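You operate a simulated robot arm through the tools that you are given. There is no shell and no other tool. Be economical: measure what you need, move in short steps, check, and stop when the job is done.

You run a simulated two-armed robot. Do the job below in one go: nothing can be reset, and whatever is moved stays where it is left.

TASK
Pick up the purple wool with one hand, pass it to the other hand and put it on the high top of the yarn table.

Only the result counts: the job must be done as asked and must still hold three seconds after the hand-in. Knocking over, shifting, dropping, spilling or breaking anything else fails it.

THE ROBOT
Two 7-joint arms with two-finger parallel grippers on one trunk, on a base that drives. Base frame: it is fixed to the floor where the robot stands at the start and does not move with it; the origin is under the middle of the robot, x ahead of it, y to its left, z up. Units: mm, degrees, N and s.
The left shoulder is at the start at [-92, 119, 825], the right one opposite. With the tool pointing down near the work surface each hand reaches from about 100 to 560 mm from the robot's upright axis, wherever it stands, measured 20 degrees to its own side. Places, roughly: high top of the yarn table [-2900, 200, 800]. Payload 3.43 kg a hand.
The TCP of each hand is the grasp point between the finger pads, 30 mm short of the fingertips. In the tool frame z runs along the fingers and y along their closing line. Largest opening 94 mm; finger width 28, thickness 10; the body of the gripper, 50 by 96 mm, starts 55 mm behind the TCP.
Orientation is that of the tool frame in the base frame, as a unit quaternion [x, y, z, w]. With the fingers straight down and closing along the base's y, the tool's x points along the base's -x, its y along +y and its z along -z.

THE INTERFACE
- The arms move only by the tool nudge_tool. It takes "left_deltas", "right_deltas" or both (then of equal length, played together; a hand with none holds still); each is a list of rows, each a list of 7 numbers: the turn, a rotation vector about the tool's x, y, z in degrees, then the shift along the tool's x, y, z in mm, then the finger opening in mm, from 0 to 94. In form: [[ax, ay, az, dx, dy, dz, hand], ...]. A call has 1 to 8 rows; each row is the pose to reach, as a shift and turn from the pose commanded when the call began, along the tool's axes at that moment. Each row takes 0.2 s and may step no farther than 50 mm and 8.6 degrees from the row before; otherwise, or with a gripper value out of range, the whole call is refused. A pose out of reach is approached as far as the arm can. The call stops where the force on the tool passes 40 N (or 10 N more than at its start, if that is more) or the arm is blocked; 0.2 s more then pass. The fingers move at their own pace (about 153 mm/s each) and stop on an object; they squeeze with about 33 N. The grip force told is the motor's: it shows also when the fingers shut on nothing. Time passes only in rows, and 0.2 s behind the last, so rows that repeat a pose let the fingers close. The reply holds the time, the measured pose of the TCP, the force on the tool along the base axes, the opening and the grip force, in the units named above and with some noise, with the torque about the TCP (base axes, N m) and any sound that the robot's microphone picked up.
- Cameras (640 x 400 px; columns grow to the right, rows downward): "scene" is now at [24.5, 26.7, 1528.7]; the picture's right is [0.34, -0.94, 0.00], its down [-0.74, -0.27, -0.61] and it looks along [0.58, 0.21, -0.79] (base axes); focal length 294 px, centre (320, 200). "left" rides on the left gripper at [76, -14, -102] in its tool frame; the picture's right is [0.18, 0.98, 0.00], its down [-0.75, 0.14, -0.64] and it looks along [-0.63, 0.12, 0.77] (tool axes); focal length 243 px, centre (320, 200). "right" rides on the right gripper at [76, 14, -102] in its tool frame; the picture's right is [-0.18, 0.98, 0.00], its down [-0.75, -0.14, -0.64] and it looks along [-0.63, -0.12, 0.77] (tool axes); focal length 243 px, centre (320, 200). There is no depth. A picture from a camera that has moved, and an enlarged one, comes with that camera's place and axes in the base frame and with its lens.
- snapshot(camera): a new picture of that camera. It takes no simulated time.
- raise_lower(by): slides the trunk up (or, below 0, down) by that many mm; the arms and the scene camera ride with it, the base frame stays. It gives what a move gives, with no picture.
- drive_base(legs): drives the robot by 1 to 6 legs, each [ahead, left, turn to the left] in mm, mm and degrees, along the robot's own axes; the way and the turn of a leg run together, so that a leg with both is an arc; at most 1500 mm and 180 degrees a leg. The arms and the cameras ride along, it lands a little off, and it stops where it bumps. It gives what a move gives.
- turn_head(pan, tilt): turns the head with the scene camera to pan (to the left, within 143 degrees either way) and tilt (down, from -29 to 69), counted from straight ahead of the robot. It gives what a move gives.
- zoom(camera, box): a new picture of the part [left, top, right, bottom] of that camera's present view, enlarged. It takes no simulated time.
- close_job(): hands the job in; it is judged then, once.

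Work in short steps. Places have to be worked out from the pictures, the camera data and where the tool is seen: move nearer, look again, correct. Check each grasp and each placing, and mend what went wrong. You have 120 turns and 108 pictures in all, those below and enlarged ones among them. Open the grippers and draw the arms clear of the work before you hand the job in, unless the task says otherwise; then end with one line.

The tools are called after ">>>" as a command line: name --argument value ..., lists and objects as JSON in quotes. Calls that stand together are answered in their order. nudge_tool: Moves the arms, as the interface text tells. Its arguments: {"type":"object","properties":{"left_deltas":{"type":"array"},"right_deltas":{"type":"array"}},"required":[]} The other tools are called the same way: raise_lower (by) slides the trunk up or down; drive_base (legs) drives the base; turn_head (pan, tilt) turns the head that bears the scene camera; snapshot (camera) takes a picture; zoom (camera, box) takes an enlarged picture of a part of a camera's view; close_job () hands the job in.

At the start:

```text
clock: 0.0
left_tcp_pos: [359.8, 235.0, 1117.9]
left_ee_rot: [0.0, 1.0, 0.0, -0.001]
left_contact_force: [-0.1, 0.3, -0.1]
left_wrist_torque: [0.0, 0.02, -0.02]
left_gripper_width: 94.0
left_grip_force: 0.1
right_tcp_pos: [294.3, -43.6, 1146.0]
right_ee_rot: [0.001, 1.0, -0.001, 0.0]
right_contact_force: [-0.2, 0.0, 0.4]
right_wrist_torque: [0.0, -0.01, 0.02]
right_gripper_width: 93.9
right_grip_force: 0.1
trunk travel left (down, up): [-250.0, 85.0]
robot x, y, heading: [-0.9, -1.4, -0.3]
head pan, tilt: [19.9, 52.3]
```

scene: 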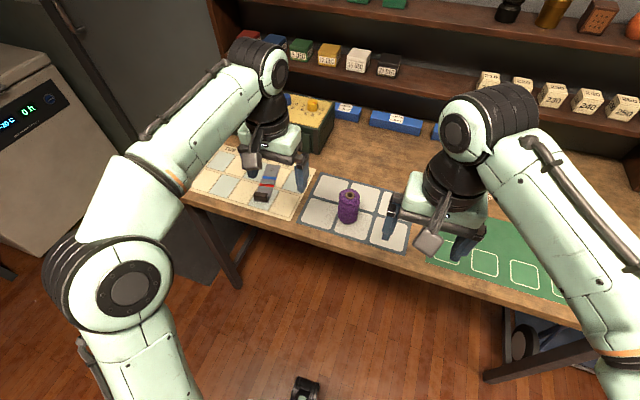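
right: 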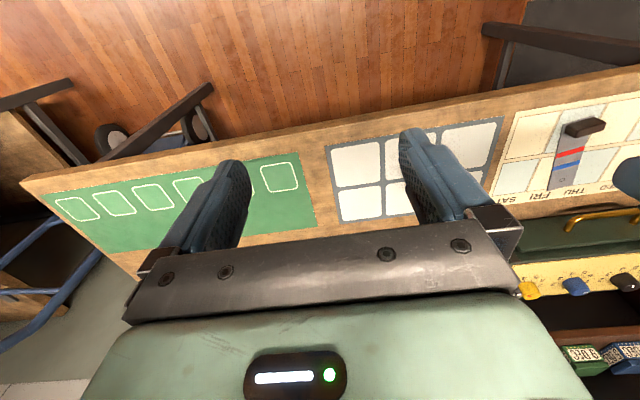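
left: 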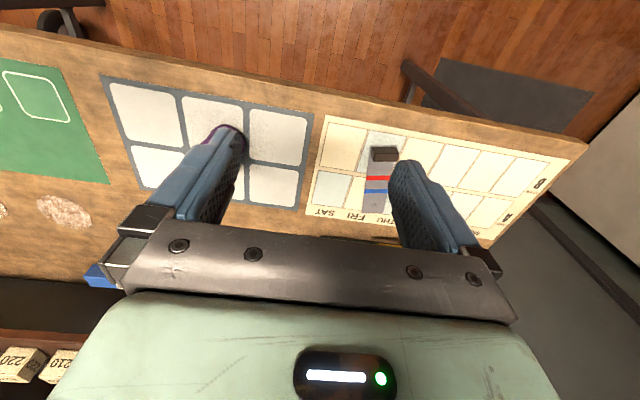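

The wool stands on the grey mat in front of the robot. I zoom in to see it well.

>>> zoom --camera "scene" --box '[280, 150, 440, 250]'

>>> zoom --camera "left" --box '[100, 60, 340, 210]'

```text
4.00 times, centred on (360, 200) of scene
camera zoom: at [24.5, 26.7, 1528.7], right [0.34, -0.94, 0.0], down [-0.74, -0.27, -0.61], along [0.58, 0.21, -0.79], focal length 1178 px, centre (160, 200)
```

zoom: 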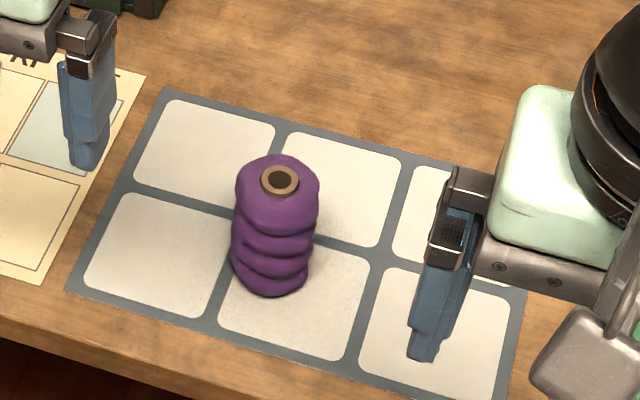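

```text
2.67 times, centred on (220, 135) of left
camera zoom: at [284.1, 219.1, 1220.8], right [-0.18, 0.98, 0.0], down [0.75, 0.14, 0.64], along [0.63, 0.12, -0.77], focal length 647 px, centre (587, 373)
```

zoom: 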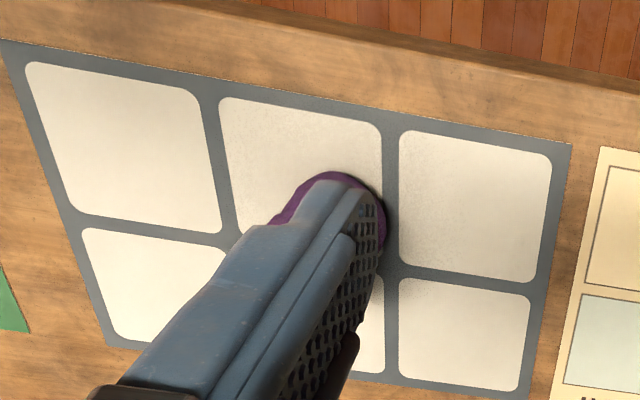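

From matching points in both views, the table top is at z≈898. The wool is about 52 mm across and 65 mm tall, standing near (456, 109). My plan is a nearly horizontal low grip with the left hand, then the right hand takes it from above. First I move the right hand aside and pitch the left one forward.

>>> nudge_tool --left_deltas '[[0, -8.4, 0, -6, -15.75, 0, 94], [0, -16.8, 0, -12, -31.5, 0, 94], [0, -25.2, 0, -18, -47.25, 0, 94], [0, -33.6, 0, -24, -63, 0, 94], [0, -42, 0, -30, -78.75, 0, 94], [0, -50.4, 0, -36, -94.5, 0, 94], [0, -58.8, 0, -42, -110.25, 0, 94], [0, -67.2, 0, -48, -126, 0, 94]]' --right_deltas '[[0, 0, 0, 0, -25, 0, 94], [0, 0, 0, 0, -50, 0, 94], [0, 0, 0, 0, -75, 0, 94], [0, 0, 0, 0, -100, 0, 94], [0, 0, 0, 0, -125, 0, 94], [0, 0, 0, 0, -150, 0, 94], [0, 0, 0, 0, -175, 0, 94], [0, 0, 0, 0, -200, 0, 94]]'

>>> snapshot --camera "scene"

>>> snapshot --camera "left"

```text
clock: 1.8
left_tcp_pos: [405.7, 105.7, 1119.3]
left_ee_rot: [0.0, 0.833, 0.001, 0.554]
left_contact_force: [-0.2, 0.6, 1.4]
left_wrist_torque: [0.01, 0.02, -0.01]
left_gripper_width: 93.8
left_grip_force: 0.1
right_tcp_pos: [294.7, -244.0, 1146.2]
right_ee_rot: [0.0, 1.0, 0.0, 0.0]
right_contact_force: [-0.5, 0.2, 0.1]
right_wrist_torque: [0.05, 0.02, 0.0]
right_gripper_width: 94.2
right_grip_force: 0.0
trunk travel left (down, up): [-250.0, 85.0]
robot x, y, heading: [0.7, 0.3, 0.1]
head pan, tilt: [19.9, 52.3]
```

```text
102 pictures are left
camera scene: at [24.7, 26.0, 1528.7], right [0.34, -0.94, 0.0], down [-0.74, -0.27, -0.61], along [0.57, 0.21, -0.79], focal length 294 px, centre (320, 200)
```

scene: 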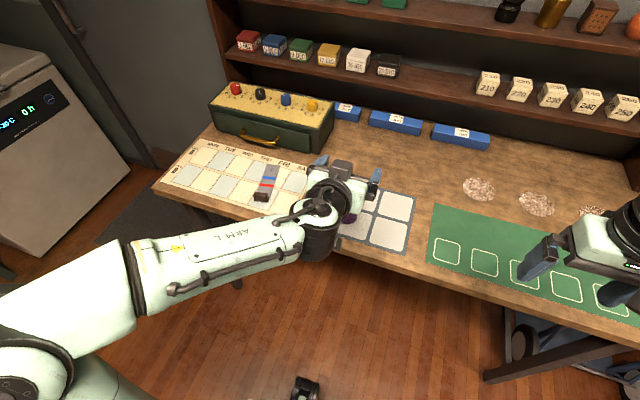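

```text
101 pictures are left
camera left: at [282.5, 90.1, 1089.1], right [-0.07, 0.98, -0.17], down [-0.3, 0.14, 0.94], along [0.95, 0.12, 0.28], focal length 243 px, centre (320, 200)
```

left: 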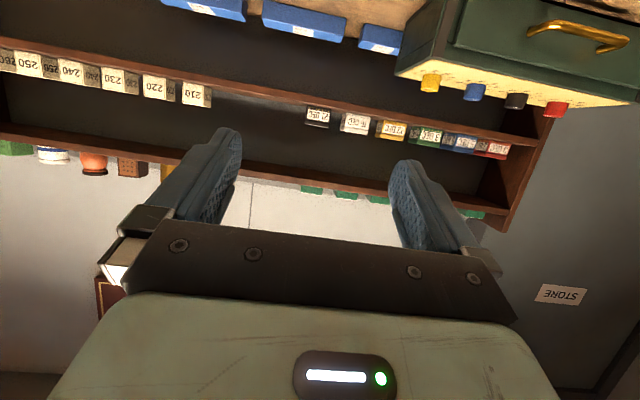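

The left hand now points forward, pitched about 23° down. I take a right-camera view to locate the wool more exactly.

>>> snapshot --camera "right"

>>> zoom --camera "scene" --box '[280, 150, 440, 250]'

```text
100 pictures are left
camera right: at [218.1, -230.6, 1248.3], right [0.18, 0.98, 0.0], down [0.75, -0.14, 0.64], along [0.63, -0.12, -0.77], focal length 243 px, centre (320, 200)
```

right: 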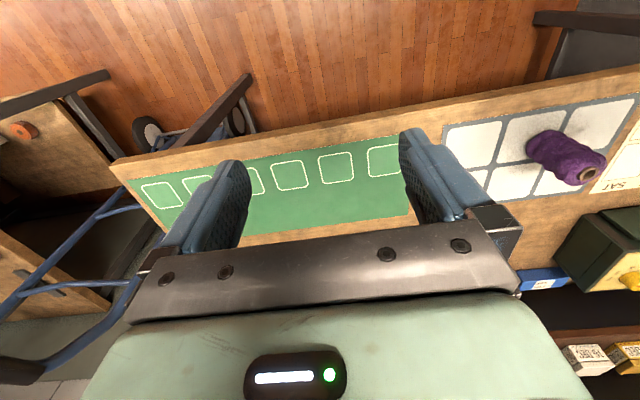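

```text
4.00 times, centred on (360, 200) of scene
camera zoom: at [24.7, 26.0, 1528.7], right [0.34, -0.94, 0.0], down [-0.74, -0.27, -0.61], along [0.57, 0.21, -0.79], focal length 1178 px, centre (160, 200)
```

zoom: 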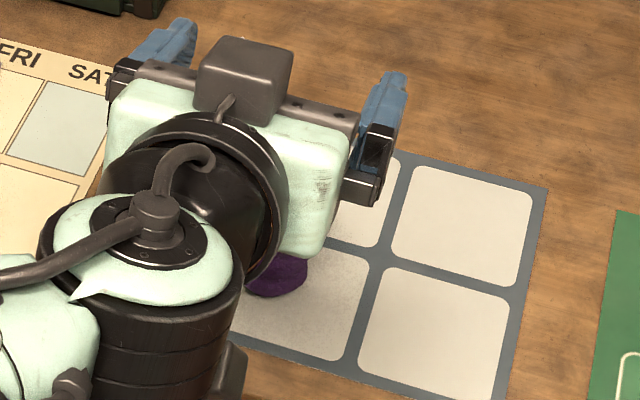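

The two estimates of table height, 870 and 898, disagree. I enlarge the right view of the mat and wool to settle it.

>>> zoom --camera "right" --box '[440, 80, 640, 205]'

```text
3.20 times, centred on (540, 142) of right
camera zoom: at [218.1, -230.6, 1248.3], right [0.18, 0.98, 0.0], down [0.75, -0.14, 0.64], along [0.63, -0.12, -0.77], focal length 776 px, centre (-384, 384)
```

zoom: 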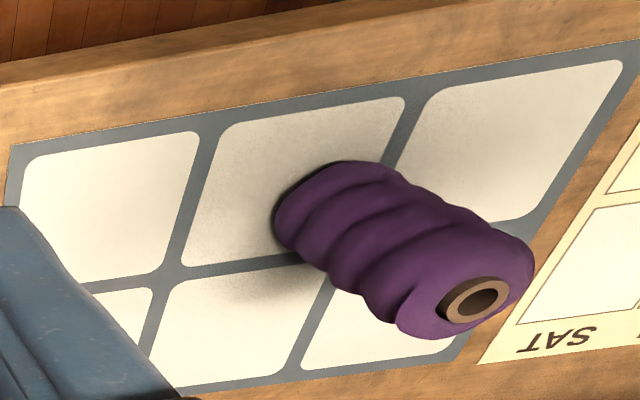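

The zoom gives a table top at z≈867 and a wool about 53 mm across and 86 mm tall, centred near (479, 111) with its top at about 953. I move the left hand to just above it, with the fingers straddling it.

>>> nudge_tool --left_deltas '[[0, 0, 0, 20.5, 1.25, 28.1, 94], [0, 0, 0, 41, 2.5, 56.2, 94], [0, 0, 0, 61.4, 3.75, 84.4, 94], [0, 0, 0, 81.8, 5, 112.5, 94]]'

>>> snapshot --camera "right"

>>> zoom --camera "scene" --box '[260, 120, 460, 245]'

```text
clock: 2.8
left_tcp_pos: [478.9, 112.7, 999.2]
left_ee_rot: [0.001, 0.833, -0.002, 0.553]
left_contact_force: [-0.6, -0.6, -0.2]
left_wrist_torque: [0.01, 0.01, 0.0]
left_gripper_width: 94.1
left_grip_force: 0.0
right_tcp_pos: [294.6, -243.2, 1146.2]
right_ee_rot: [0.0, 1.0, 0.001, 0.001]
right_contact_force: [-0.1, 0.1, 0.2]
right_wrist_torque: [0.04, 0.02, -0.02]
right_gripper_width: 93.8
right_grip_force: 0.0
trunk travel left (down, up): [-250.0, 85.0]
robot x, y, heading: [1.4, -4.0, 0.1]
head pan, tilt: [19.9, 52.3]
```

```text
97 pictures are left
camera right: at [218.6, -229.5, 1248.4], right [0.18, 0.98, 0.0], down [0.75, -0.14, 0.64], along [0.63, -0.12, -0.77], focal length 243 px, centre (320, 200)
```

right: 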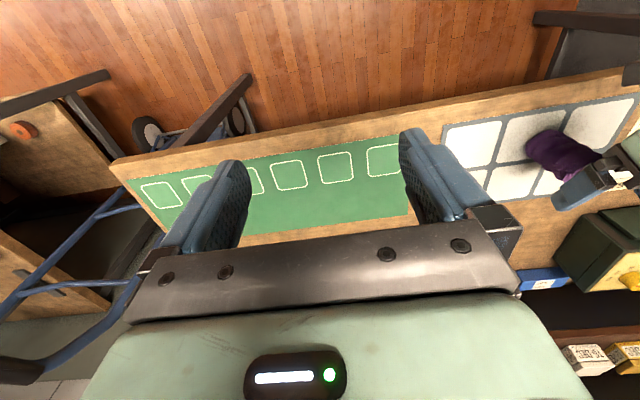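

```text
3.20 times, centred on (360, 182) of scene
camera zoom: at [25.3, 26.9, 1528.7], right [0.34, -0.94, 0.0], down [-0.74, -0.27, -0.61], along [0.57, 0.21, -0.79], focal length 942 px, centre (192, 256)
```

zoom: 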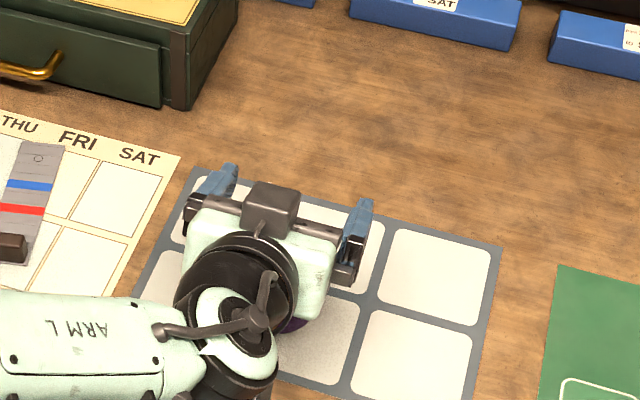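

The finger tip shows up where the calibration predicts, and the wool lies between the fingers. I descend half way and check.

>>> nudge_tool --left_deltas '[[0, 0, 0, 13.8, 0, 5.8, 94], [0, 0, 0, 27.7, 0, 11.6, 94], [0, 0, 0, 41.5, 0, 17.4, 94]]'

>>> zoom --camera "right" --box '[440, 80, 640, 205]'

>>> snapshot --camera "left"

```text
clock: 3.6
left_tcp_pos: [478.9, 113.9, 953.6]
left_ee_rot: [0.0, 0.833, -0.001, 0.554]
left_contact_force: [-1.3, -0.5, 0.3]
left_wrist_torque: [-0.01, 0.01, 0.01]
left_gripper_width: 93.8
left_grip_force: 0.1
right_tcp_pos: [295.4, -244.4, 1146.5]
right_ee_rot: [0.0, 1.0, 0.0, 0.001]
right_contact_force: [0.3, -0.1, 0.1]
right_wrist_torque: [0.0, -0.01, 0.0]
right_gripper_width: 94.3
right_grip_force: 0.2
trunk travel left (down, up): [-250.0, 85.0]
robot x, y, heading: [-0.7, 0.7, -0.2]
head pan, tilt: [19.9, 52.3]
```

```text
3.20 times, centred on (540, 142) of right
camera zoom: at [218.1, -229.5, 1248.5], right [0.18, 0.98, 0.0], down [0.75, -0.14, 0.64], along [0.63, -0.12, -0.77], focal length 776 px, centre (-384, 384)
```

zoom: 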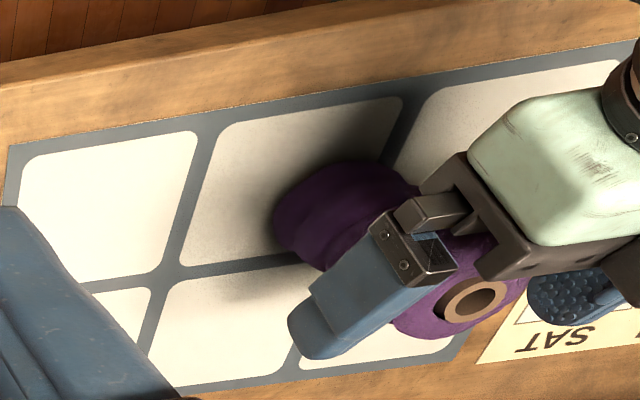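

```text
94 pictures are left
camera left: at [355.8, 98.5, 923.6], right [-0.07, 0.98, -0.17], down [-0.3, 0.14, 0.94], along [0.95, 0.12, 0.28], focal length 243 px, centre (320, 200)
```

left: 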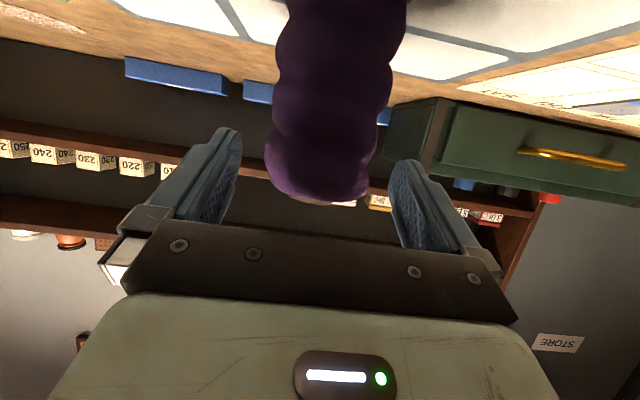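

The wool sits centred between the fingers. I continue down to TCP z≈903 in small steps.

>>> nudge_tool --left_deltas '[[0, 0, 0, 11.6, -1, 4.9, 94], [0, 0, 0, 23.2, -1, 9.8, 94], [0, 0, 0, 34.8, -1, 14.6, 94], [0, 0, 0, 46.5, -1, 19.5, 94]]'

>>> zoom --camera "right" --box '[440, 80, 640, 205]'

>>> snapshot --camera "left"

```text
clock: 4.6
left_tcp_pos: [482.1, 111.6, 903.0]
left_ee_rot: [0.0, 0.833, 0.0, 0.553]
left_contact_force: [-0.1, -0.2, -0.5]
left_wrist_torque: [0.01, -0.01, 0.0]
left_gripper_width: 94.1
left_grip_force: 0.0
right_tcp_pos: [293.9, -243.0, 1146.3]
right_ee_rot: [0.001, 1.0, 0.001, 0.0]
right_contact_force: [-0.9, 0.0, 0.1]
right_wrist_torque: [0.02, 0.02, 0.02]
right_gripper_width: 94.1
right_grip_force: 0.2
trunk travel left (down, up): [-250.0, 85.0]
robot x, y, heading: [-6.3, -2.7, 0.4]
head pan, tilt: [19.9, 52.3]
```

```text
3.20 times, centred on (540, 142) of right
camera zoom: at [218.1, -229.5, 1248.5], right [0.18, 0.98, 0.0], down [0.75, -0.14, 0.64], along [0.63, -0.12, -0.77], focal length 776 px, centre (-384, 384)
```

zoom: 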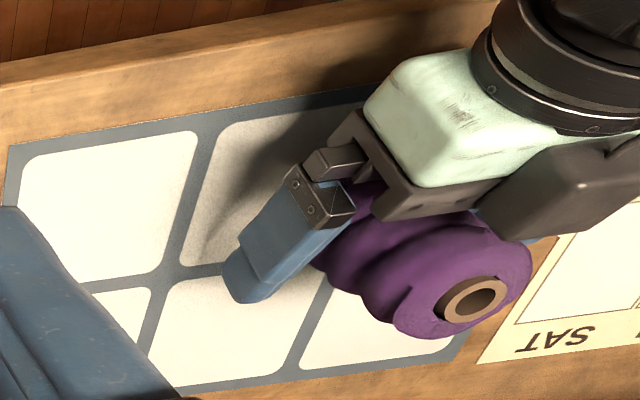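

```text
92 pictures are left
camera left: at [357.2, 96.7, 873.3], right [-0.07, 0.98, -0.17], down [-0.3, 0.14, 0.94], along [0.95, 0.12, 0.29], focal length 243 px, centre (320, 200)
```

left: 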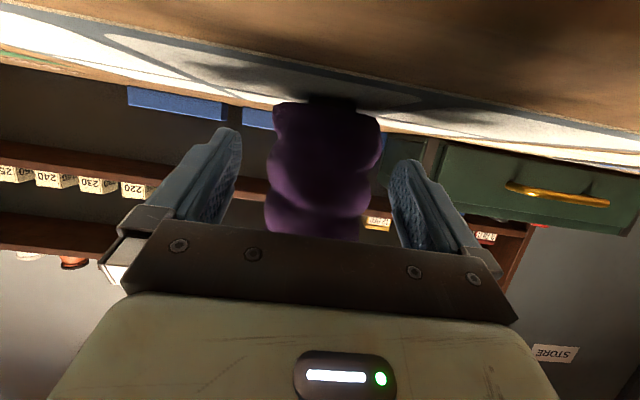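

The hand is in place with no contact. I close the fingers on the wool.

>>> nudge_tool --left_deltas '[[0, 0, 0, 0, 0, 0, 60], [0, 0, 0, 0, 0, 0, 30], [0, 0, 0, 0, 0, 0, 0], [0, 0, 0, 0, 0, 0, 0]]'

>>> snapshot --camera "left"

```text
clock: 5.6
left_tcp_pos: [480.7, 112.8, 902.7]
left_ee_rot: [0.0, 0.833, 0.0, 0.554]
left_contact_force: [-0.5, -0.5, 0.4]
left_wrist_torque: [-0.02, -0.03, 0.02]
left_gripper_width: 50.8
left_grip_force: 32.8
right_tcp_pos: [294.7, -243.2, 1147.0]
right_ee_rot: [0.001, 1.0, 0.0, 0.0]
right_contact_force: [-1.0, 0.2, -0.7]
right_wrist_torque: [-0.02, -0.04, 0.01]
right_gripper_width: 94.3
right_grip_force: 0.1
trunk travel left (down, up): [-250.0, 85.0]
robot x, y, heading: [-0.0, -0.7, 0.2]
head pan, tilt: [19.9, 52.3]
```

```text
91 pictures are left
camera left: at [357.1, 96.6, 873.4], right [-0.07, 0.98, -0.17], down [-0.3, 0.14, 0.94], along [0.95, 0.12, 0.28], focal length 243 px, centre (320, 200)
```

left: 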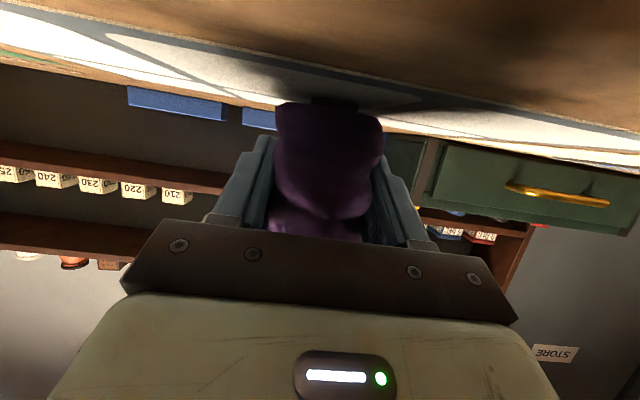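

The wool is gripped at 50.8 mm. I lift it straight up by 150 mm.

>>> nudge_tool --left_deltas '[[0, 0, 0, -18.4, 0, -7.8, 0], [0, 0, 0, -46.1, 0, -19.4, 0], [0, 0, 0, -73.8, 0, -31, 0], [0, 0, 0, -101.4, 0, -42.6, 0], [0, 0, 0, -138.3, 0, -58.1, 0]]'

>>> snapshot --camera "right"

>>> snapshot --camera "scene"

```text
clock: 6.8
left_tcp_pos: [479.9, 114.3, 1052.7]
left_ee_rot: [0.0, 0.832, 0.0, 0.554]
left_contact_force: [-0.2, -0.2, -0.1]
left_wrist_torque: [0.0, 0.01, -0.02]
left_gripper_width: 51.0
left_grip_force: 33.1
right_tcp_pos: [294.7, -244.5, 1146.1]
right_ee_rot: [0.0, 1.0, 0.0, 0.0]
right_contact_force: [-1.1, 0.4, 0.5]
right_wrist_torque: [0.02, 0.0, -0.03]
right_gripper_width: 94.0
right_grip_force: 0.1
trunk travel left (down, up): [-250.0, 85.0]
robot x, y, heading: [-1.7, 3.8, -0.1]
head pan, tilt: [19.9, 52.3]
```

```text
90 pictures are left
camera right: at [217.4, -229.9, 1248.6], right [0.18, 0.98, 0.0], down [0.75, -0.14, 0.64], along [0.63, -0.12, -0.77], focal length 243 px, centre (320, 200)
```

right: 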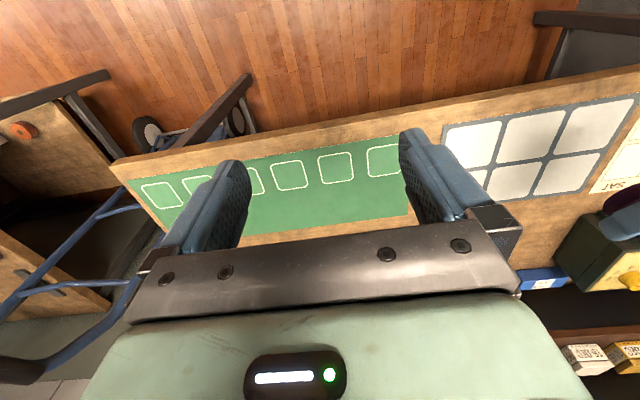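

```text
89 pictures are left
camera scene: at [23.9, 26.5, 1528.7], right [0.34, -0.94, 0.0], down [-0.74, -0.27, -0.61], along [0.58, 0.21, -0.79], focal length 294 px, centre (320, 200)
```

scene: 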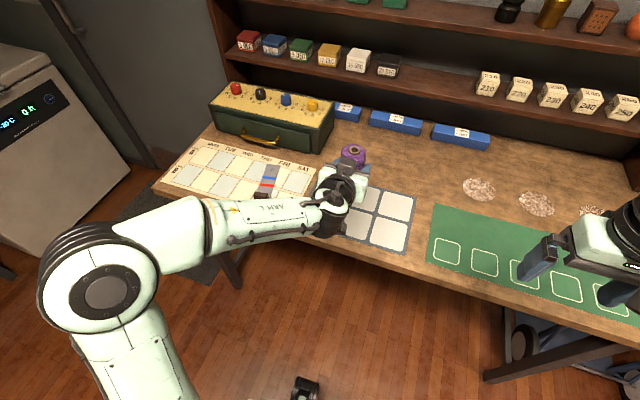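

The wool is held upright and safe. I bring it to a meeting place near (400, 10) and raise the right hand at the same time.

>>> nudge_tool --left_deltas '[[0, 0, 0, 6, -20, -14, 0], [0, 0, 0, 14, -46, -33, 0], [0, 0, 0, 22, -74, -53, 0], [0, 0, 0, 31, -104, -73.8, 0]]' --right_deltas '[[0, 0, 0, -20, 0, -20, 94], [0, 0, 0, -45, 0, -45, 94], [0, 0, 0, -75, 0, -70, 94], [0, 0, 0, -105, 0, -95, 94]]'

>>> snapshot --camera "scene"

>>> snapshot --camera "right"

```text
clock: 7.8
left_tcp_pos: [400.2, 10.7, 1052.0]
left_ee_rot: [-0.001, 0.833, 0.001, 0.553]
left_contact_force: [0.0, -0.5, -0.1]
left_wrist_torque: [0.05, 0.01, 0.0]
left_gripper_width: 51.0
left_grip_force: 33.5
right_tcp_pos: [347.8, -242.7, 1196.9]
right_ee_rot: [0.0, 1.0, 0.0, -0.001]
right_contact_force: [-0.4, -0.2, 0.9]
right_wrist_torque: [-0.01, -0.01, 0.01]
right_gripper_width: 94.1
right_grip_force: 0.0
right hand out of reach, approached as far as the arm can: row 3, 4
trunk travel left (down, up): [-250.0, 85.0]
robot x, y, heading: [1.2, -1.4, 0.1]
head pan, tilt: [19.9, 52.3]
```

```text
88 pictures are left
camera scene: at [24.5, 26.1, 1528.7], right [0.34, -0.94, 0.0], down [-0.74, -0.27, -0.61], along [0.58, 0.21, -0.79], focal length 294 px, centre (320, 200)
```

scene: 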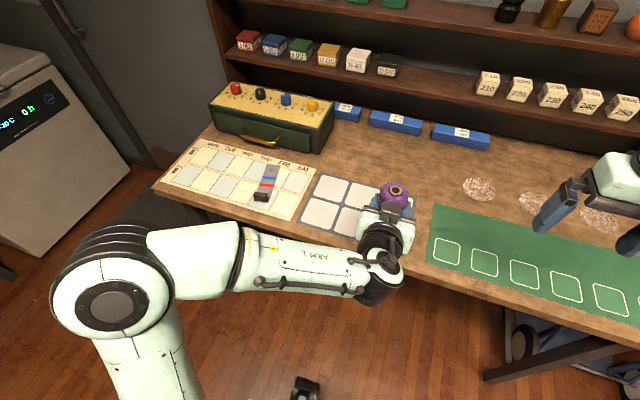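

```text
87 pictures are left
camera right: at [270.5, -228.9, 1298.5], right [0.18, 0.98, 0.0], down [0.75, -0.14, 0.64], along [0.63, -0.12, -0.77], focal length 243 px, centre (320, 200)
```

right: 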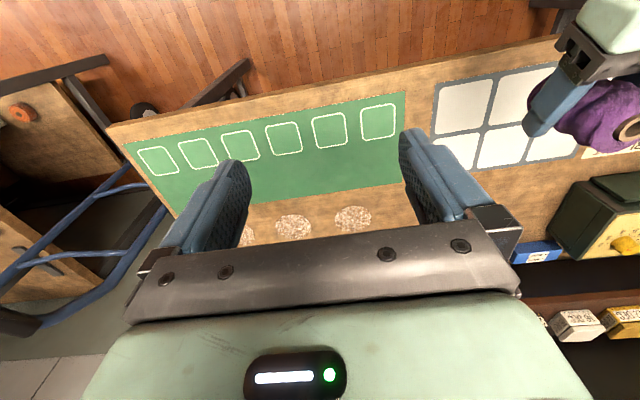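

The right hand hit its reach limit up there, so I lower the meeting place: left down 60 and back 30. The right hand also comes down and inward.

>>> nudge_tool --left_deltas '[[0, 0, 0, 22, 0, -1.5, 0], [0, 0, 0, 44, 0, -3, 0], [0, 0, 0, 66.9, 0, -4.4, 0]]' --right_deltas '[[0, 0, 0, 10, 30, 15, 94], [0, 0, 0, 20, 60, 30, 94], [0, 0, 0, 30, 90, 45, 94]]'

```text
clock: 8.6
left_tcp_pos: [369.3, 8.7, 994.0]
left_ee_rot: [-0.001, 0.833, 0.0, 0.554]
left_contact_force: [-0.3, 0.4, -0.2]
left_wrist_torque: [0.01, -0.01, -0.02]
left_gripper_width: 50.8
left_grip_force: 32.9
right_tcp_pos: [315.6, -149.8, 1152.8]
right_ee_rot: [0.0, 1.0, -0.001, -0.001]
right_contact_force: [1.0, -0.5, -0.2]
right_wrist_torque: [-0.04, -0.01, 0.02]
right_gripper_width: 94.0
right_grip_force: 0.1
trunk travel left (down, up): [-250.0, 85.0]
robot x, y, heading: [-0.9, 2.1, -0.1]
head pan, tilt: [19.9, 52.3]
```

The right hand command is where it reads. I move it to hover above the wool at z≈1153 and look.

>>> nudge_tool --right_deltas '[[0, 0, 0, -14, 40, 0, 94], [0, 0, 0, -28, 80, 0, 94], [0, 0, 0, -42, 120, 0, 94], [0, 0, 0, -55, 158, 0, 94]]'

>>> snapshot --camera "right"

>>> snapshot --camera "scene"

>>> snapshot --camera "left"

```text
clock: 9.6
left_tcp_pos: [371.1, 10.0, 992.8]
left_ee_rot: [0.0, 0.833, 0.0, 0.553]
left_contact_force: [-1.1, 0.2, -0.4]
left_wrist_torque: [0.02, 0.0, -0.01]
left_gripper_width: 50.9
left_grip_force: 33.1
right_tcp_pos: [370.7, 9.7, 1155.2]
right_ee_rot: [0.001, 1.0, 0.001, 0.0]
right_contact_force: [0.1, 0.6, -0.2]
right_wrist_torque: [-0.04, -0.01, 0.0]
right_gripper_width: 94.0
right_grip_force: 0.1
trunk travel left (down, up): [-250.0, 85.0]
robot x, y, heading: [-1.3, 1.6, -0.2]
head pan, tilt: [19.9, 52.3]
```

```text
86 pictures are left
camera right: at [293.9, 24.5, 1256.9], right [0.19, 0.98, 0.0], down [0.75, -0.14, 0.64], along [0.63, -0.12, -0.77], focal length 243 px, centre (320, 200)
```

right: 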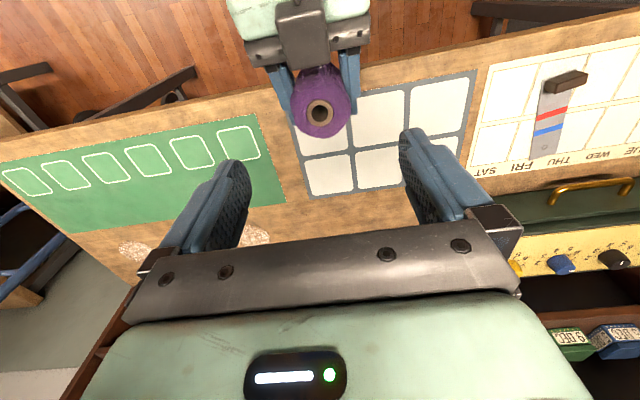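

```text
85 pictures are left
camera scene: at [25.1, 28.4, 1528.6], right [0.34, -0.94, 0.0], down [-0.74, -0.27, -0.61], along [0.57, 0.21, -0.79], focal length 294 px, centre (320, 200)
```

scene: 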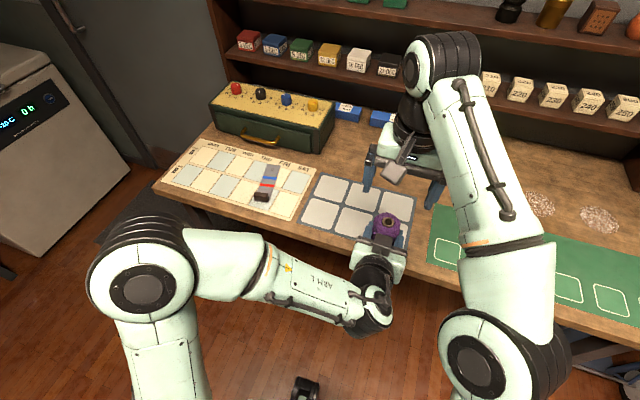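

```text
84 pictures are left
camera left: at [247.1, -5.6, 962.9], right [-0.07, 0.98, -0.17], down [-0.3, 0.14, 0.94], along [0.95, 0.12, 0.28], focal length 243 px, centre (320, 200)
```

left: 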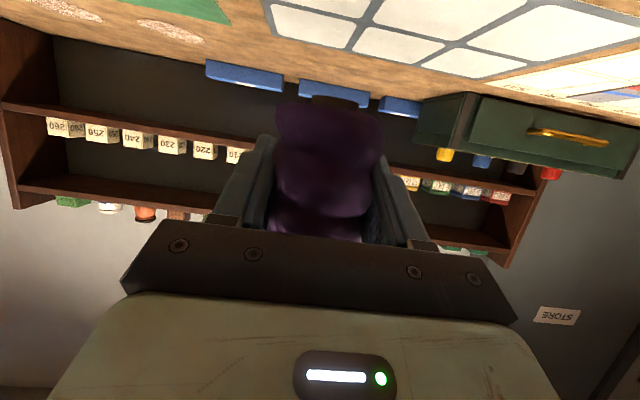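

The tube's centre works out at (371, 9), and the right TCP is directly above at (371, 10). I lower the right hand to z≈1075 first and look.

>>> nudge_tool --right_deltas '[[0, 0, 0, 0, 0, 25, 94], [0, 0, 0, 0, 0, 50, 94], [0, 0, 0, 0, 0, 65, 94], [0, 0, 0, 0, 0, 80, 94]]'

>>> snapshot --camera "right"

>>> zoom --camera "scene" --box '[320, 140, 480, 240]'

>>> snapshot --camera "left"

```text
clock: 10.6
left_tcp_pos: [370.5, 9.1, 993.9]
left_ee_rot: [0.0, 0.833, 0.0, 0.553]
left_contact_force: [0.1, 0.0, 1.2]
left_wrist_torque: [-0.04, -0.03, 0.01]
left_gripper_width: 50.7
left_grip_force: 32.8
right_tcp_pos: [370.2, 6.3, 1073.4]
right_ee_rot: [0.0, 1.0, 0.0, 0.0]
right_contact_force: [-0.4, 0.3, -0.3]
right_wrist_torque: [0.0, -0.01, 0.01]
right_gripper_width: 93.8
right_grip_force: 0.0
trunk travel left (down, up): [-250.0, 85.0]
robot x, y, heading: [0.1, 0.6, -0.1]
head pan, tilt: [19.9, 52.3]
```

```text
83 pictures are left
camera right: at [293.6, 20.9, 1177.0], right [0.18, 0.98, 0.0], down [0.75, -0.14, 0.64], along [0.63, -0.12, -0.77], focal length 243 px, centre (320, 200)
```

right: 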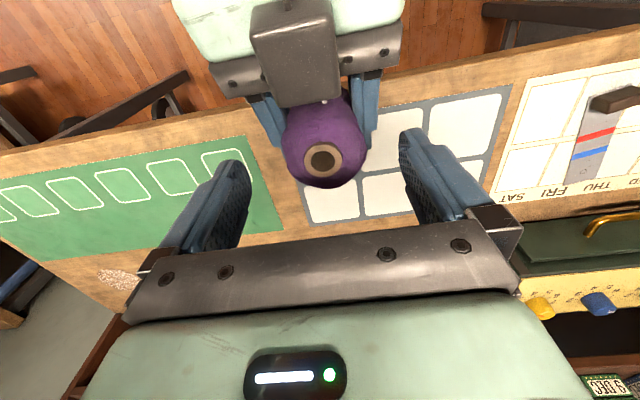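

```text
4.00 times, centred on (400, 190) of scene
camera zoom: at [24.5, 26.6, 1528.7], right [0.34, -0.94, 0.0], down [-0.74, -0.27, -0.61], along [0.58, 0.21, -0.79], focal length 1178 px, centre (0, 240)
```

zoom: 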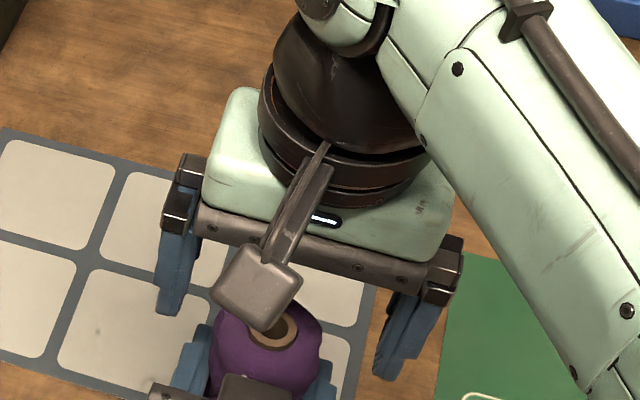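

```text
81 pictures are left
camera left: at [246.6, -6.8, 963.0], right [-0.07, 0.98, -0.17], down [-0.3, 0.14, 0.94], along [0.95, 0.12, 0.28], focal length 243 px, centre (320, 200)
```

left: 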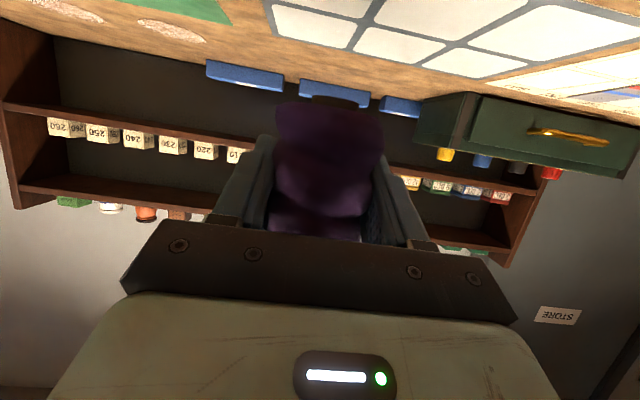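

Everything is clear and aligned, with the tube at about (370, 8). I descend the last 24 mm and close the right hand in small stages.

>>> nudge_tool --right_deltas '[[0, 0, 0, 0, 0, 12, 94], [0, 0, 0, 0, 0, 24, 94], [0, 0, 0, 0, 0, 24, 70]]'

>>> snapshot --camera "right"

```text
clock: 11.4
left_tcp_pos: [370.0, 8.5, 993.6]
left_ee_rot: [0.0, 0.833, 0.0, 0.554]
left_contact_force: [-0.1, 0.2, 0.0]
left_wrist_torque: [0.04, -0.03, -0.02]
left_gripper_width: 51.0
left_grip_force: 32.3
right_tcp_pos: [370.6, 7.3, 1051.7]
right_ee_rot: [-0.001, 1.0, 0.001, 0.0]
right_contact_force: [0.4, -0.3, -0.2]
right_wrist_torque: [-0.01, -0.01, -0.02]
right_gripper_width: 69.8
right_grip_force: 0.1
trunk travel left (down, up): [-250.0, 85.0]
robot x, y, heading: [-0.4, -1.0, -0.0]
head pan, tilt: [19.9, 52.3]
```

```text
80 pictures are left
camera right: at [293.8, 21.8, 1153.4], right [0.18, 0.98, 0.0], down [0.75, -0.14, 0.64], along [0.63, -0.12, -0.77], focal length 243 px, centre (320, 200)
```

right: 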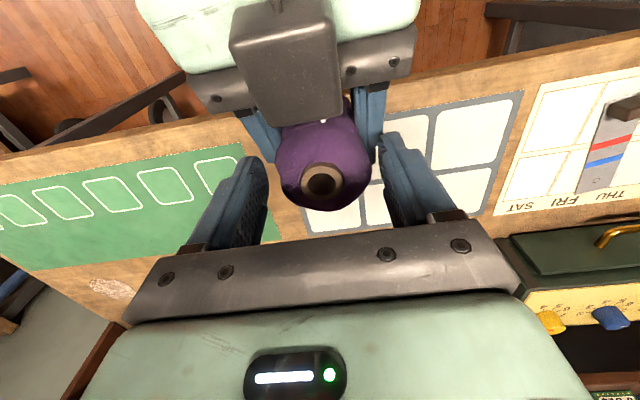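

The fingers straddle the top of the wool, and the tips are above the left fingers. I close the right hand.

>>> nudge_tool --right_deltas '[[0, 0, 0, 0, 0, 0, 58], [0, 0, 0, 0, 0, 0, 40], [0, 0, 0, 0, 0, 0, 0], [0, 0, 0, 0, 0, 0, 0]]'

>>> snapshot --camera "right"

```text
clock: 12.4
left_tcp_pos: [370.4, 7.9, 993.6]
left_ee_rot: [0.001, 0.832, -0.001, 0.554]
left_contact_force: [-1.2, -5.4, 0.2]
left_wrist_torque: [0.04, 0.03, 0.02]
left_gripper_width: 50.8
left_grip_force: 34.0
right_tcp_pos: [369.9, 6.7, 1052.1]
right_ee_rot: [0.0, 1.0, 0.001, -0.001]
right_contact_force: [0.6, 5.2, -0.1]
right_wrist_torque: [0.2, -0.07, -0.01]
right_gripper_width: 46.3
right_grip_force: 33.3
trunk travel left (down, up): [-250.0, 85.0]
robot x, y, heading: [-1.5, -1.9, -0.2]
head pan, tilt: [19.9, 52.3]
```

```text
79 pictures are left
camera right: at [293.7, 22.2, 1153.5], right [0.18, 0.98, 0.0], down [0.75, -0.14, 0.64], along [0.63, -0.12, -0.77], focal length 243 px, centre (320, 200)
```

right: 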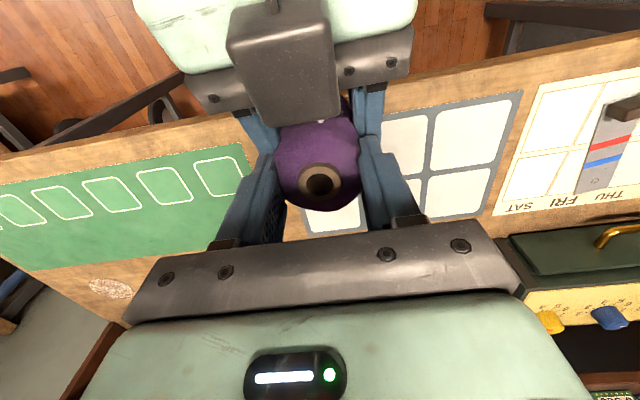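

Both hands hold the wool, with the right at 46 mm and 33 N. I open the left hand and watch the right grip.

>>> nudge_tool --left_deltas '[[0, 0, 0, 0, 0, 0, 60], [0, 0, 0, 0, 0, 0, 75], [0, 0, 0, 0, 0, 0, 94], [0, 0, 0, 0, 0, 0, 94]]'

>>> snapshot --camera "left"

```text
clock: 13.4
left_tcp_pos: [369.9, 7.5, 993.8]
left_ee_rot: [0.0, 0.833, 0.0, 0.553]
left_contact_force: [-0.4, 0.3, -0.3]
left_wrist_torque: [0.01, -0.01, 0.04]
left_gripper_width: 93.9
left_grip_force: 0.1
right_tcp_pos: [371.0, 7.8, 1051.8]
right_ee_rot: [-0.001, 1.0, 0.0, 0.001]
right_contact_force: [0.3, 0.8, 0.8]
right_wrist_torque: [0.0, -0.01, -0.01]
right_gripper_width: 46.7
right_grip_force: 32.9
trunk travel left (down, up): [-250.0, 85.0]
robot x, y, heading: [3.6, -0.3, -0.1]
head pan, tilt: [19.9, 52.3]
```

```text
78 pictures are left
camera left: at [246.6, -6.8, 963.0], right [-0.07, 0.98, -0.17], down [-0.3, 0.14, 0.94], along [0.95, 0.12, 0.28], focal length 243 px, centre (320, 200)
```

left: 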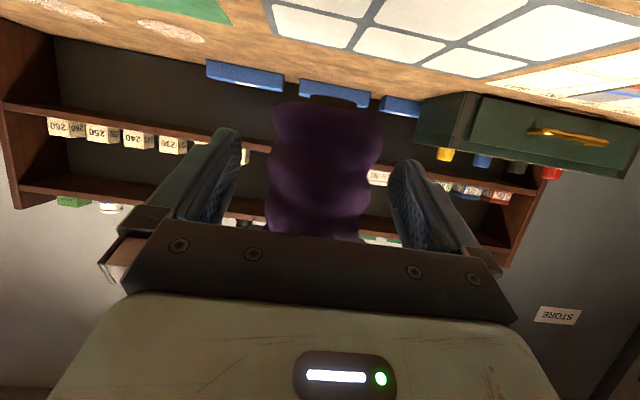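

The right hand holds the wool alone. I draw the left hand straight back and slightly down.

>>> nudge_tool --left_deltas '[[0, 0, 0, 12, 0, -27, 94], [0, 0, 0, 26, 0, -52, 94], [0, 0, 0, 40, 0, -78, 94], [0, 0, 0, 58, 0, -104, 94], [0, 0, 0, 58, 50, -104, 94], [0, 0, 0, 58, 100, -104, 94], [0, 0, 0, 58, 150, -104, 94]]'

>>> snapshot --camera "right"

>>> snapshot --camera "scene"

```text
clock: 15.0
left_tcp_pos: [314.7, 150.4, 1040.7]
left_ee_rot: [0.001, 0.833, 0.0, 0.553]
left_contact_force: [0.8, 0.3, -0.5]
left_wrist_torque: [0.01, -0.01, -0.05]
left_gripper_width: 94.2
left_grip_force: 0.1
left hand out of reach, approached as far as the arm can: row 4, 5, 6, 7
right_tcp_pos: [369.9, 8.0, 1052.1]
right_ee_rot: [0.0, 1.0, 0.0, 0.001]
right_contact_force: [-0.7, 0.4, 0.2]
right_wrist_torque: [-0.02, -0.01, -0.01]
right_gripper_width: 46.5
right_grip_force: 32.8
trunk travel left (down, up): [-250.0, 85.0]
robot x, y, heading: [-3.7, 0.7, 0.0]
head pan, tilt: [19.9, 52.3]
```

```text
77 pictures are left
camera right: at [292.6, 23.2, 1153.8], right [0.18, 0.98, 0.0], down [0.75, -0.14, 0.64], along [0.63, -0.12, -0.77], focal length 243 px, centre (320, 200)
```

right: 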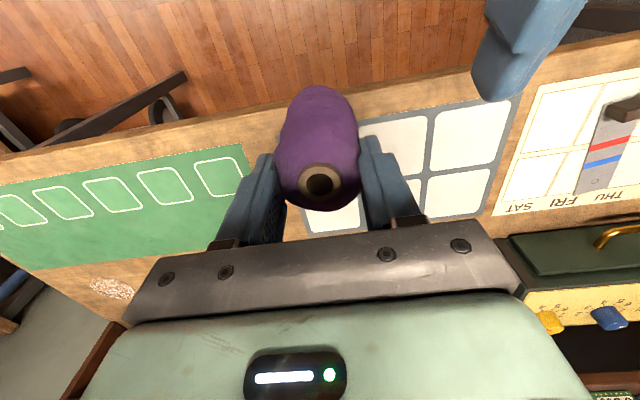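

```text
76 pictures are left
camera scene: at [23.0, 28.4, 1528.6], right [0.34, -0.94, 0.0], down [-0.74, -0.27, -0.61], along [0.58, 0.21, -0.79], focal length 294 px, centre (320, 200)
```

scene: 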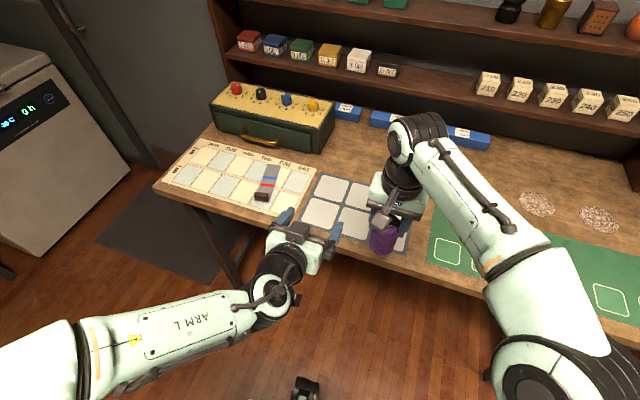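

The wool hangs straight in the right hand, base about 95 mm below the TCP. I turn the left hand back to pointing down and aside, as at the start.

>>> nudge_tool --left_deltas '[[0, 8.4, 0, -7, 10, -3, 94], [0, 16.8, 0, -14, 20, -6, 94], [0, 25.2, 0, -21, 30, -9, 94], [0, 33.6, 0, -28, 40, -12, 94], [0, 42, 0, -35, 50, -15, 94], [0, 50.4, 0, -42, 60, -18, 94], [0, 58.8, 0, -49, 70, -21, 94], [0, 67.2, 0, -55, 80, -23, 94]]'

>>> turn_head --pan 140 --tilt 20

>>> snapshot --camera "scene"

>>> turn_head --pan -140 --tilt 20

>>> snapshot --camera "scene"

```text
clock: 16.8
left_tcp_pos: [320.8, 227.8, 1096.1]
left_ee_rot: [0.0, 1.0, 0.0, -0.002]
left_contact_force: [0.2, 0.7, -0.2]
left_wrist_torque: [0.01, 0.01, 0.03]
left_gripper_width: 94.0
left_grip_force: 0.1
right_tcp_pos: [372.3, 7.6, 1050.3]
right_ee_rot: [0.0, 1.0, 0.001, 0.0]
right_contact_force: [-0.5, -0.8, 0.1]
right_wrist_torque: [-0.03, -0.02, 0.01]
right_gripper_width: 46.5
right_grip_force: 33.3
trunk travel left (down, up): [-250.0, 85.0]
robot x, y, heading: [0.2, 0.2, 0.2]
head pan, tilt: [19.9, 52.3]
```

```text
clock: 18.8
left_tcp_pos: [322.5, 228.4, 1096.8]
left_ee_rot: [0.001, 1.0, 0.001, 0.001]
left_contact_force: [0.5, -0.7, -0.3]
left_wrist_torque: [-0.01, -0.02, 0.02]
left_gripper_width: 94.1
left_grip_force: 0.0
right_tcp_pos: [370.8, 8.3, 1051.8]
right_ee_rot: [0.0, 1.0, -0.001, -0.001]
right_contact_force: [0.1, -0.4, 0.0]
right_wrist_torque: [-0.01, 0.03, -0.01]
right_gripper_width: 46.2
right_grip_force: 32.9
trunk travel left (down, up): [-250.0, 85.0]
robot x, y, heading: [2.9, -2.6, -0.0]
head pan, tilt: [140.0, 20.0]
```

```text
75 pictures are left
camera scene: at [-117.1, 61.1, 1577.3], right [0.64, 0.77, 0.0], down [0.26, -0.22, -0.94], along [-0.72, 0.6, -0.34], focal length 294 px, centre (320, 200)
```

scene: 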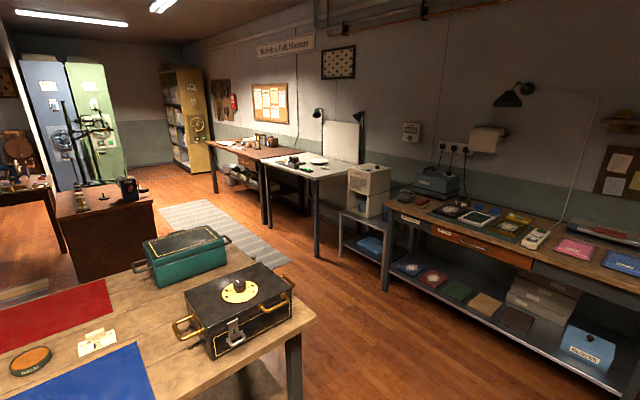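

```text
clock: 22.7
left_tcp_pos: [321.7, 228.9, 1097.3]
left_ee_rot: [-0.001, 1.0, 0.0, 0.001]
left_contact_force: [0.2, 0.5, -0.4]
left_wrist_torque: [0.0, -0.01, 0.0]
left_gripper_width: 94.0
left_grip_force: 0.0
right_tcp_pos: [370.5, 7.8, 1051.1]
right_ee_rot: [0.0, 1.0, 0.0, 0.0]
right_contact_force: [0.2, -0.4, -1.1]
right_wrist_torque: [0.0, 0.01, 0.0]
right_gripper_width: 46.5
right_grip_force: 33.3
trunk travel left (down, up): [-250.0, 85.0]
robot x, y, heading: [3.2, -1.2, -0.1]
head pan, tilt: [-140.0, 20.0]
```

```text
74 pictures are left
camera scene: at [-117.1, -58.7, 1577.3], right [-0.64, 0.77, 0.0], down [0.26, 0.22, -0.94], along [-0.72, -0.6, -0.34], focal length 294 px, centre (320, 200)
```

scene: 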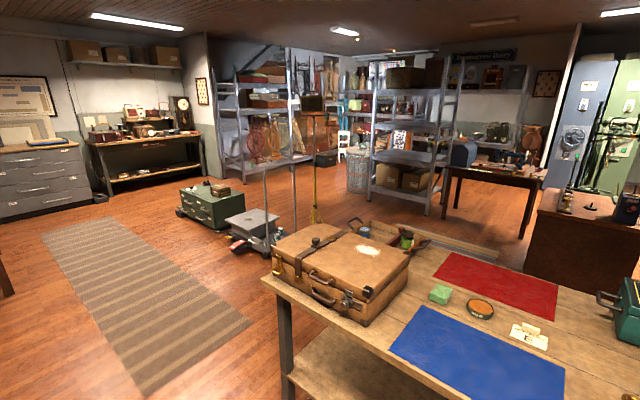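

The spot (−2900, 200, 800) projects onto the brown desk behind the nearer work table. I enlarge that area from both sides.

>>> zoom --camera "scene" --box '[440, 120, 640, 245]'

>>> turn_head --pan 143 --tilt 25

>>> zoom --camera "scene" --box '[0, 100, 240, 250]'

>>> snapshot --camera "scene"

```text
3.20 times, centred on (540, 182) of scene
camera zoom: at [-117.1, -58.7, 1577.3], right [-0.64, 0.77, 0.0], down [0.26, 0.22, -0.94], along [-0.72, -0.6, -0.34], focal length 942 px, centre (-384, 256)
```

zoom: 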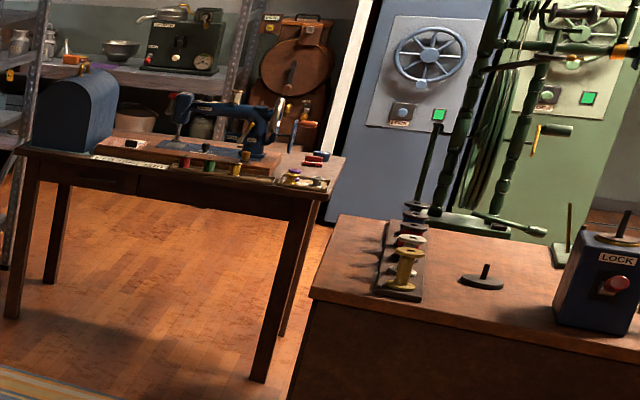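

```text
clock: 26.6
left_tcp_pos: [320.8, 228.2, 1096.2]
left_ee_rot: [-0.001, 1.0, 0.0, 0.001]
left_contact_force: [0.1, -0.5, 0.2]
left_wrist_torque: [0.02, -0.03, -0.01]
left_gripper_width: 93.9
left_grip_force: 0.0
right_tcp_pos: [370.0, 7.4, 1050.4]
right_ee_rot: [0.0, 1.0, -0.001, -0.001]
right_contact_force: [0.2, 0.0, 0.1]
right_wrist_torque: [-0.04, 0.02, -0.01]
right_gripper_width: 46.3
right_grip_force: 33.1
trunk travel left (down, up): [-250.0, 85.0]
robot x, y, heading: [-3.5, 1.0, 0.1]
head pan, tilt: [143.0, 25.0]
```

```text
2.67 times, centred on (120, 175) of scene
camera zoom: at [-119.4, 56.7, 1569.2], right [0.6, 0.8, 0.0], down [0.34, -0.25, -0.91], along [-0.72, 0.55, -0.42], focal length 785 px, centre (853, 267)
```

zoom: 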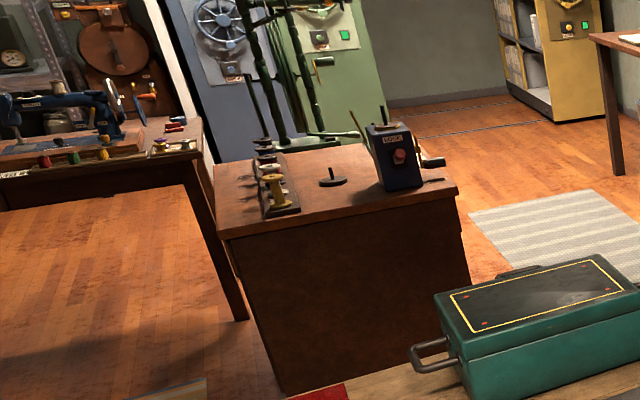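

```text
71 pictures are left
camera scene: at [-119.4, 56.7, 1569.2], right [0.6, 0.8, 0.0], down [0.34, -0.25, -0.91], along [-0.72, 0.55, -0.42], focal length 294 px, centre (320, 200)
```

scene: 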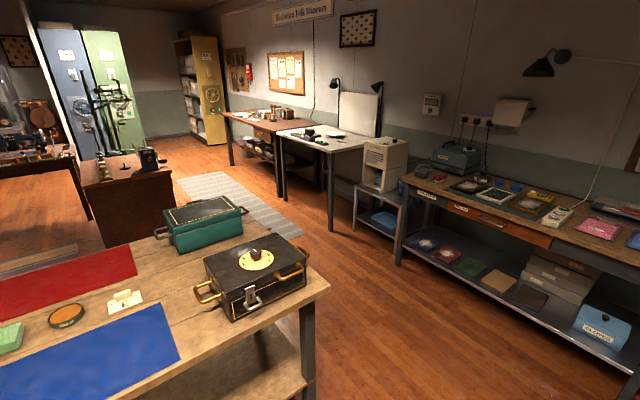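

The brown desk behind the near table is the yarn table, spanning about x −2555 to −3310, y −115 to 455 and z≈800. The spool rack, spindle and LOCK box stand on it. I'll go along the aisle at y≈1200, so first I back off 200 mm, pull in the wool and look left.

>>> drive_base --legs '[[-200, 0, 0]]'

>>> turn_head --pan 85 --tilt 35

>>> snapshot --camera "scene"

```text
clock: 28.2
left_tcp_pos: [118.3, 229.2, 1096.0]
left_ee_rot: [0.0, 1.0, 0.0, 0.0]
left_contact_force: [0.1, 0.2, -0.1]
left_wrist_torque: [0.0, 0.0, -0.01]
left_gripper_width: 93.6
left_grip_force: 0.1
right_tcp_pos: [168.3, 7.5, 1051.0]
right_ee_rot: [-0.002, 1.0, 0.001, -0.001]
right_contact_force: [0.3, -0.2, 0.5]
right_wrist_torque: [-0.02, -0.02, 0.0]
right_gripper_width: 46.3
right_grip_force: 32.9
trunk travel left (down, up): [-250.0, 85.0]
robot x, y, heading: [-205.1, 1.7, 0.1]
head pan, tilt: [143.0, 25.0]
```

```text
clock: 29.4
left_tcp_pos: [118.3, 229.8, 1097.5]
left_ee_rot: [-0.001, 1.0, -0.001, 0.0]
left_contact_force: [0.5, -0.3, 0.5]
left_wrist_torque: [-0.01, 0.01, 0.0]
left_gripper_width: 93.8
left_grip_force: 0.0
right_tcp_pos: [167.5, 7.8, 1050.6]
right_ee_rot: [-0.001, 1.0, 0.001, 0.0]
right_contact_force: [-0.3, 0.2, 0.1]
right_wrist_torque: [-0.01, 0.05, -0.01]
right_gripper_width: 46.3
right_grip_force: 33.4
trunk travel left (down, up): [-250.0, 85.0]
robot x, y, heading: [-201.2, -3.1, 0.0]
head pan, tilt: [85.0, 35.0]
```

```text
70 pictures are left
camera scene: at [-240.3, 88.7, 1553.4], right [1.0, -0.08, 0.0], down [-0.05, -0.57, -0.82], along [0.07, 0.82, -0.57], focal length 294 px, centre (320, 200)
```

scene: 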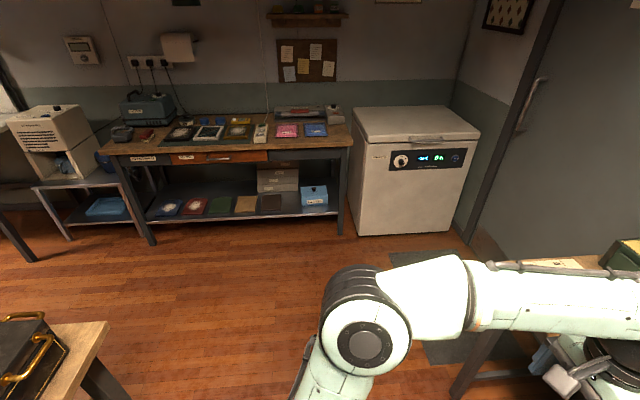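

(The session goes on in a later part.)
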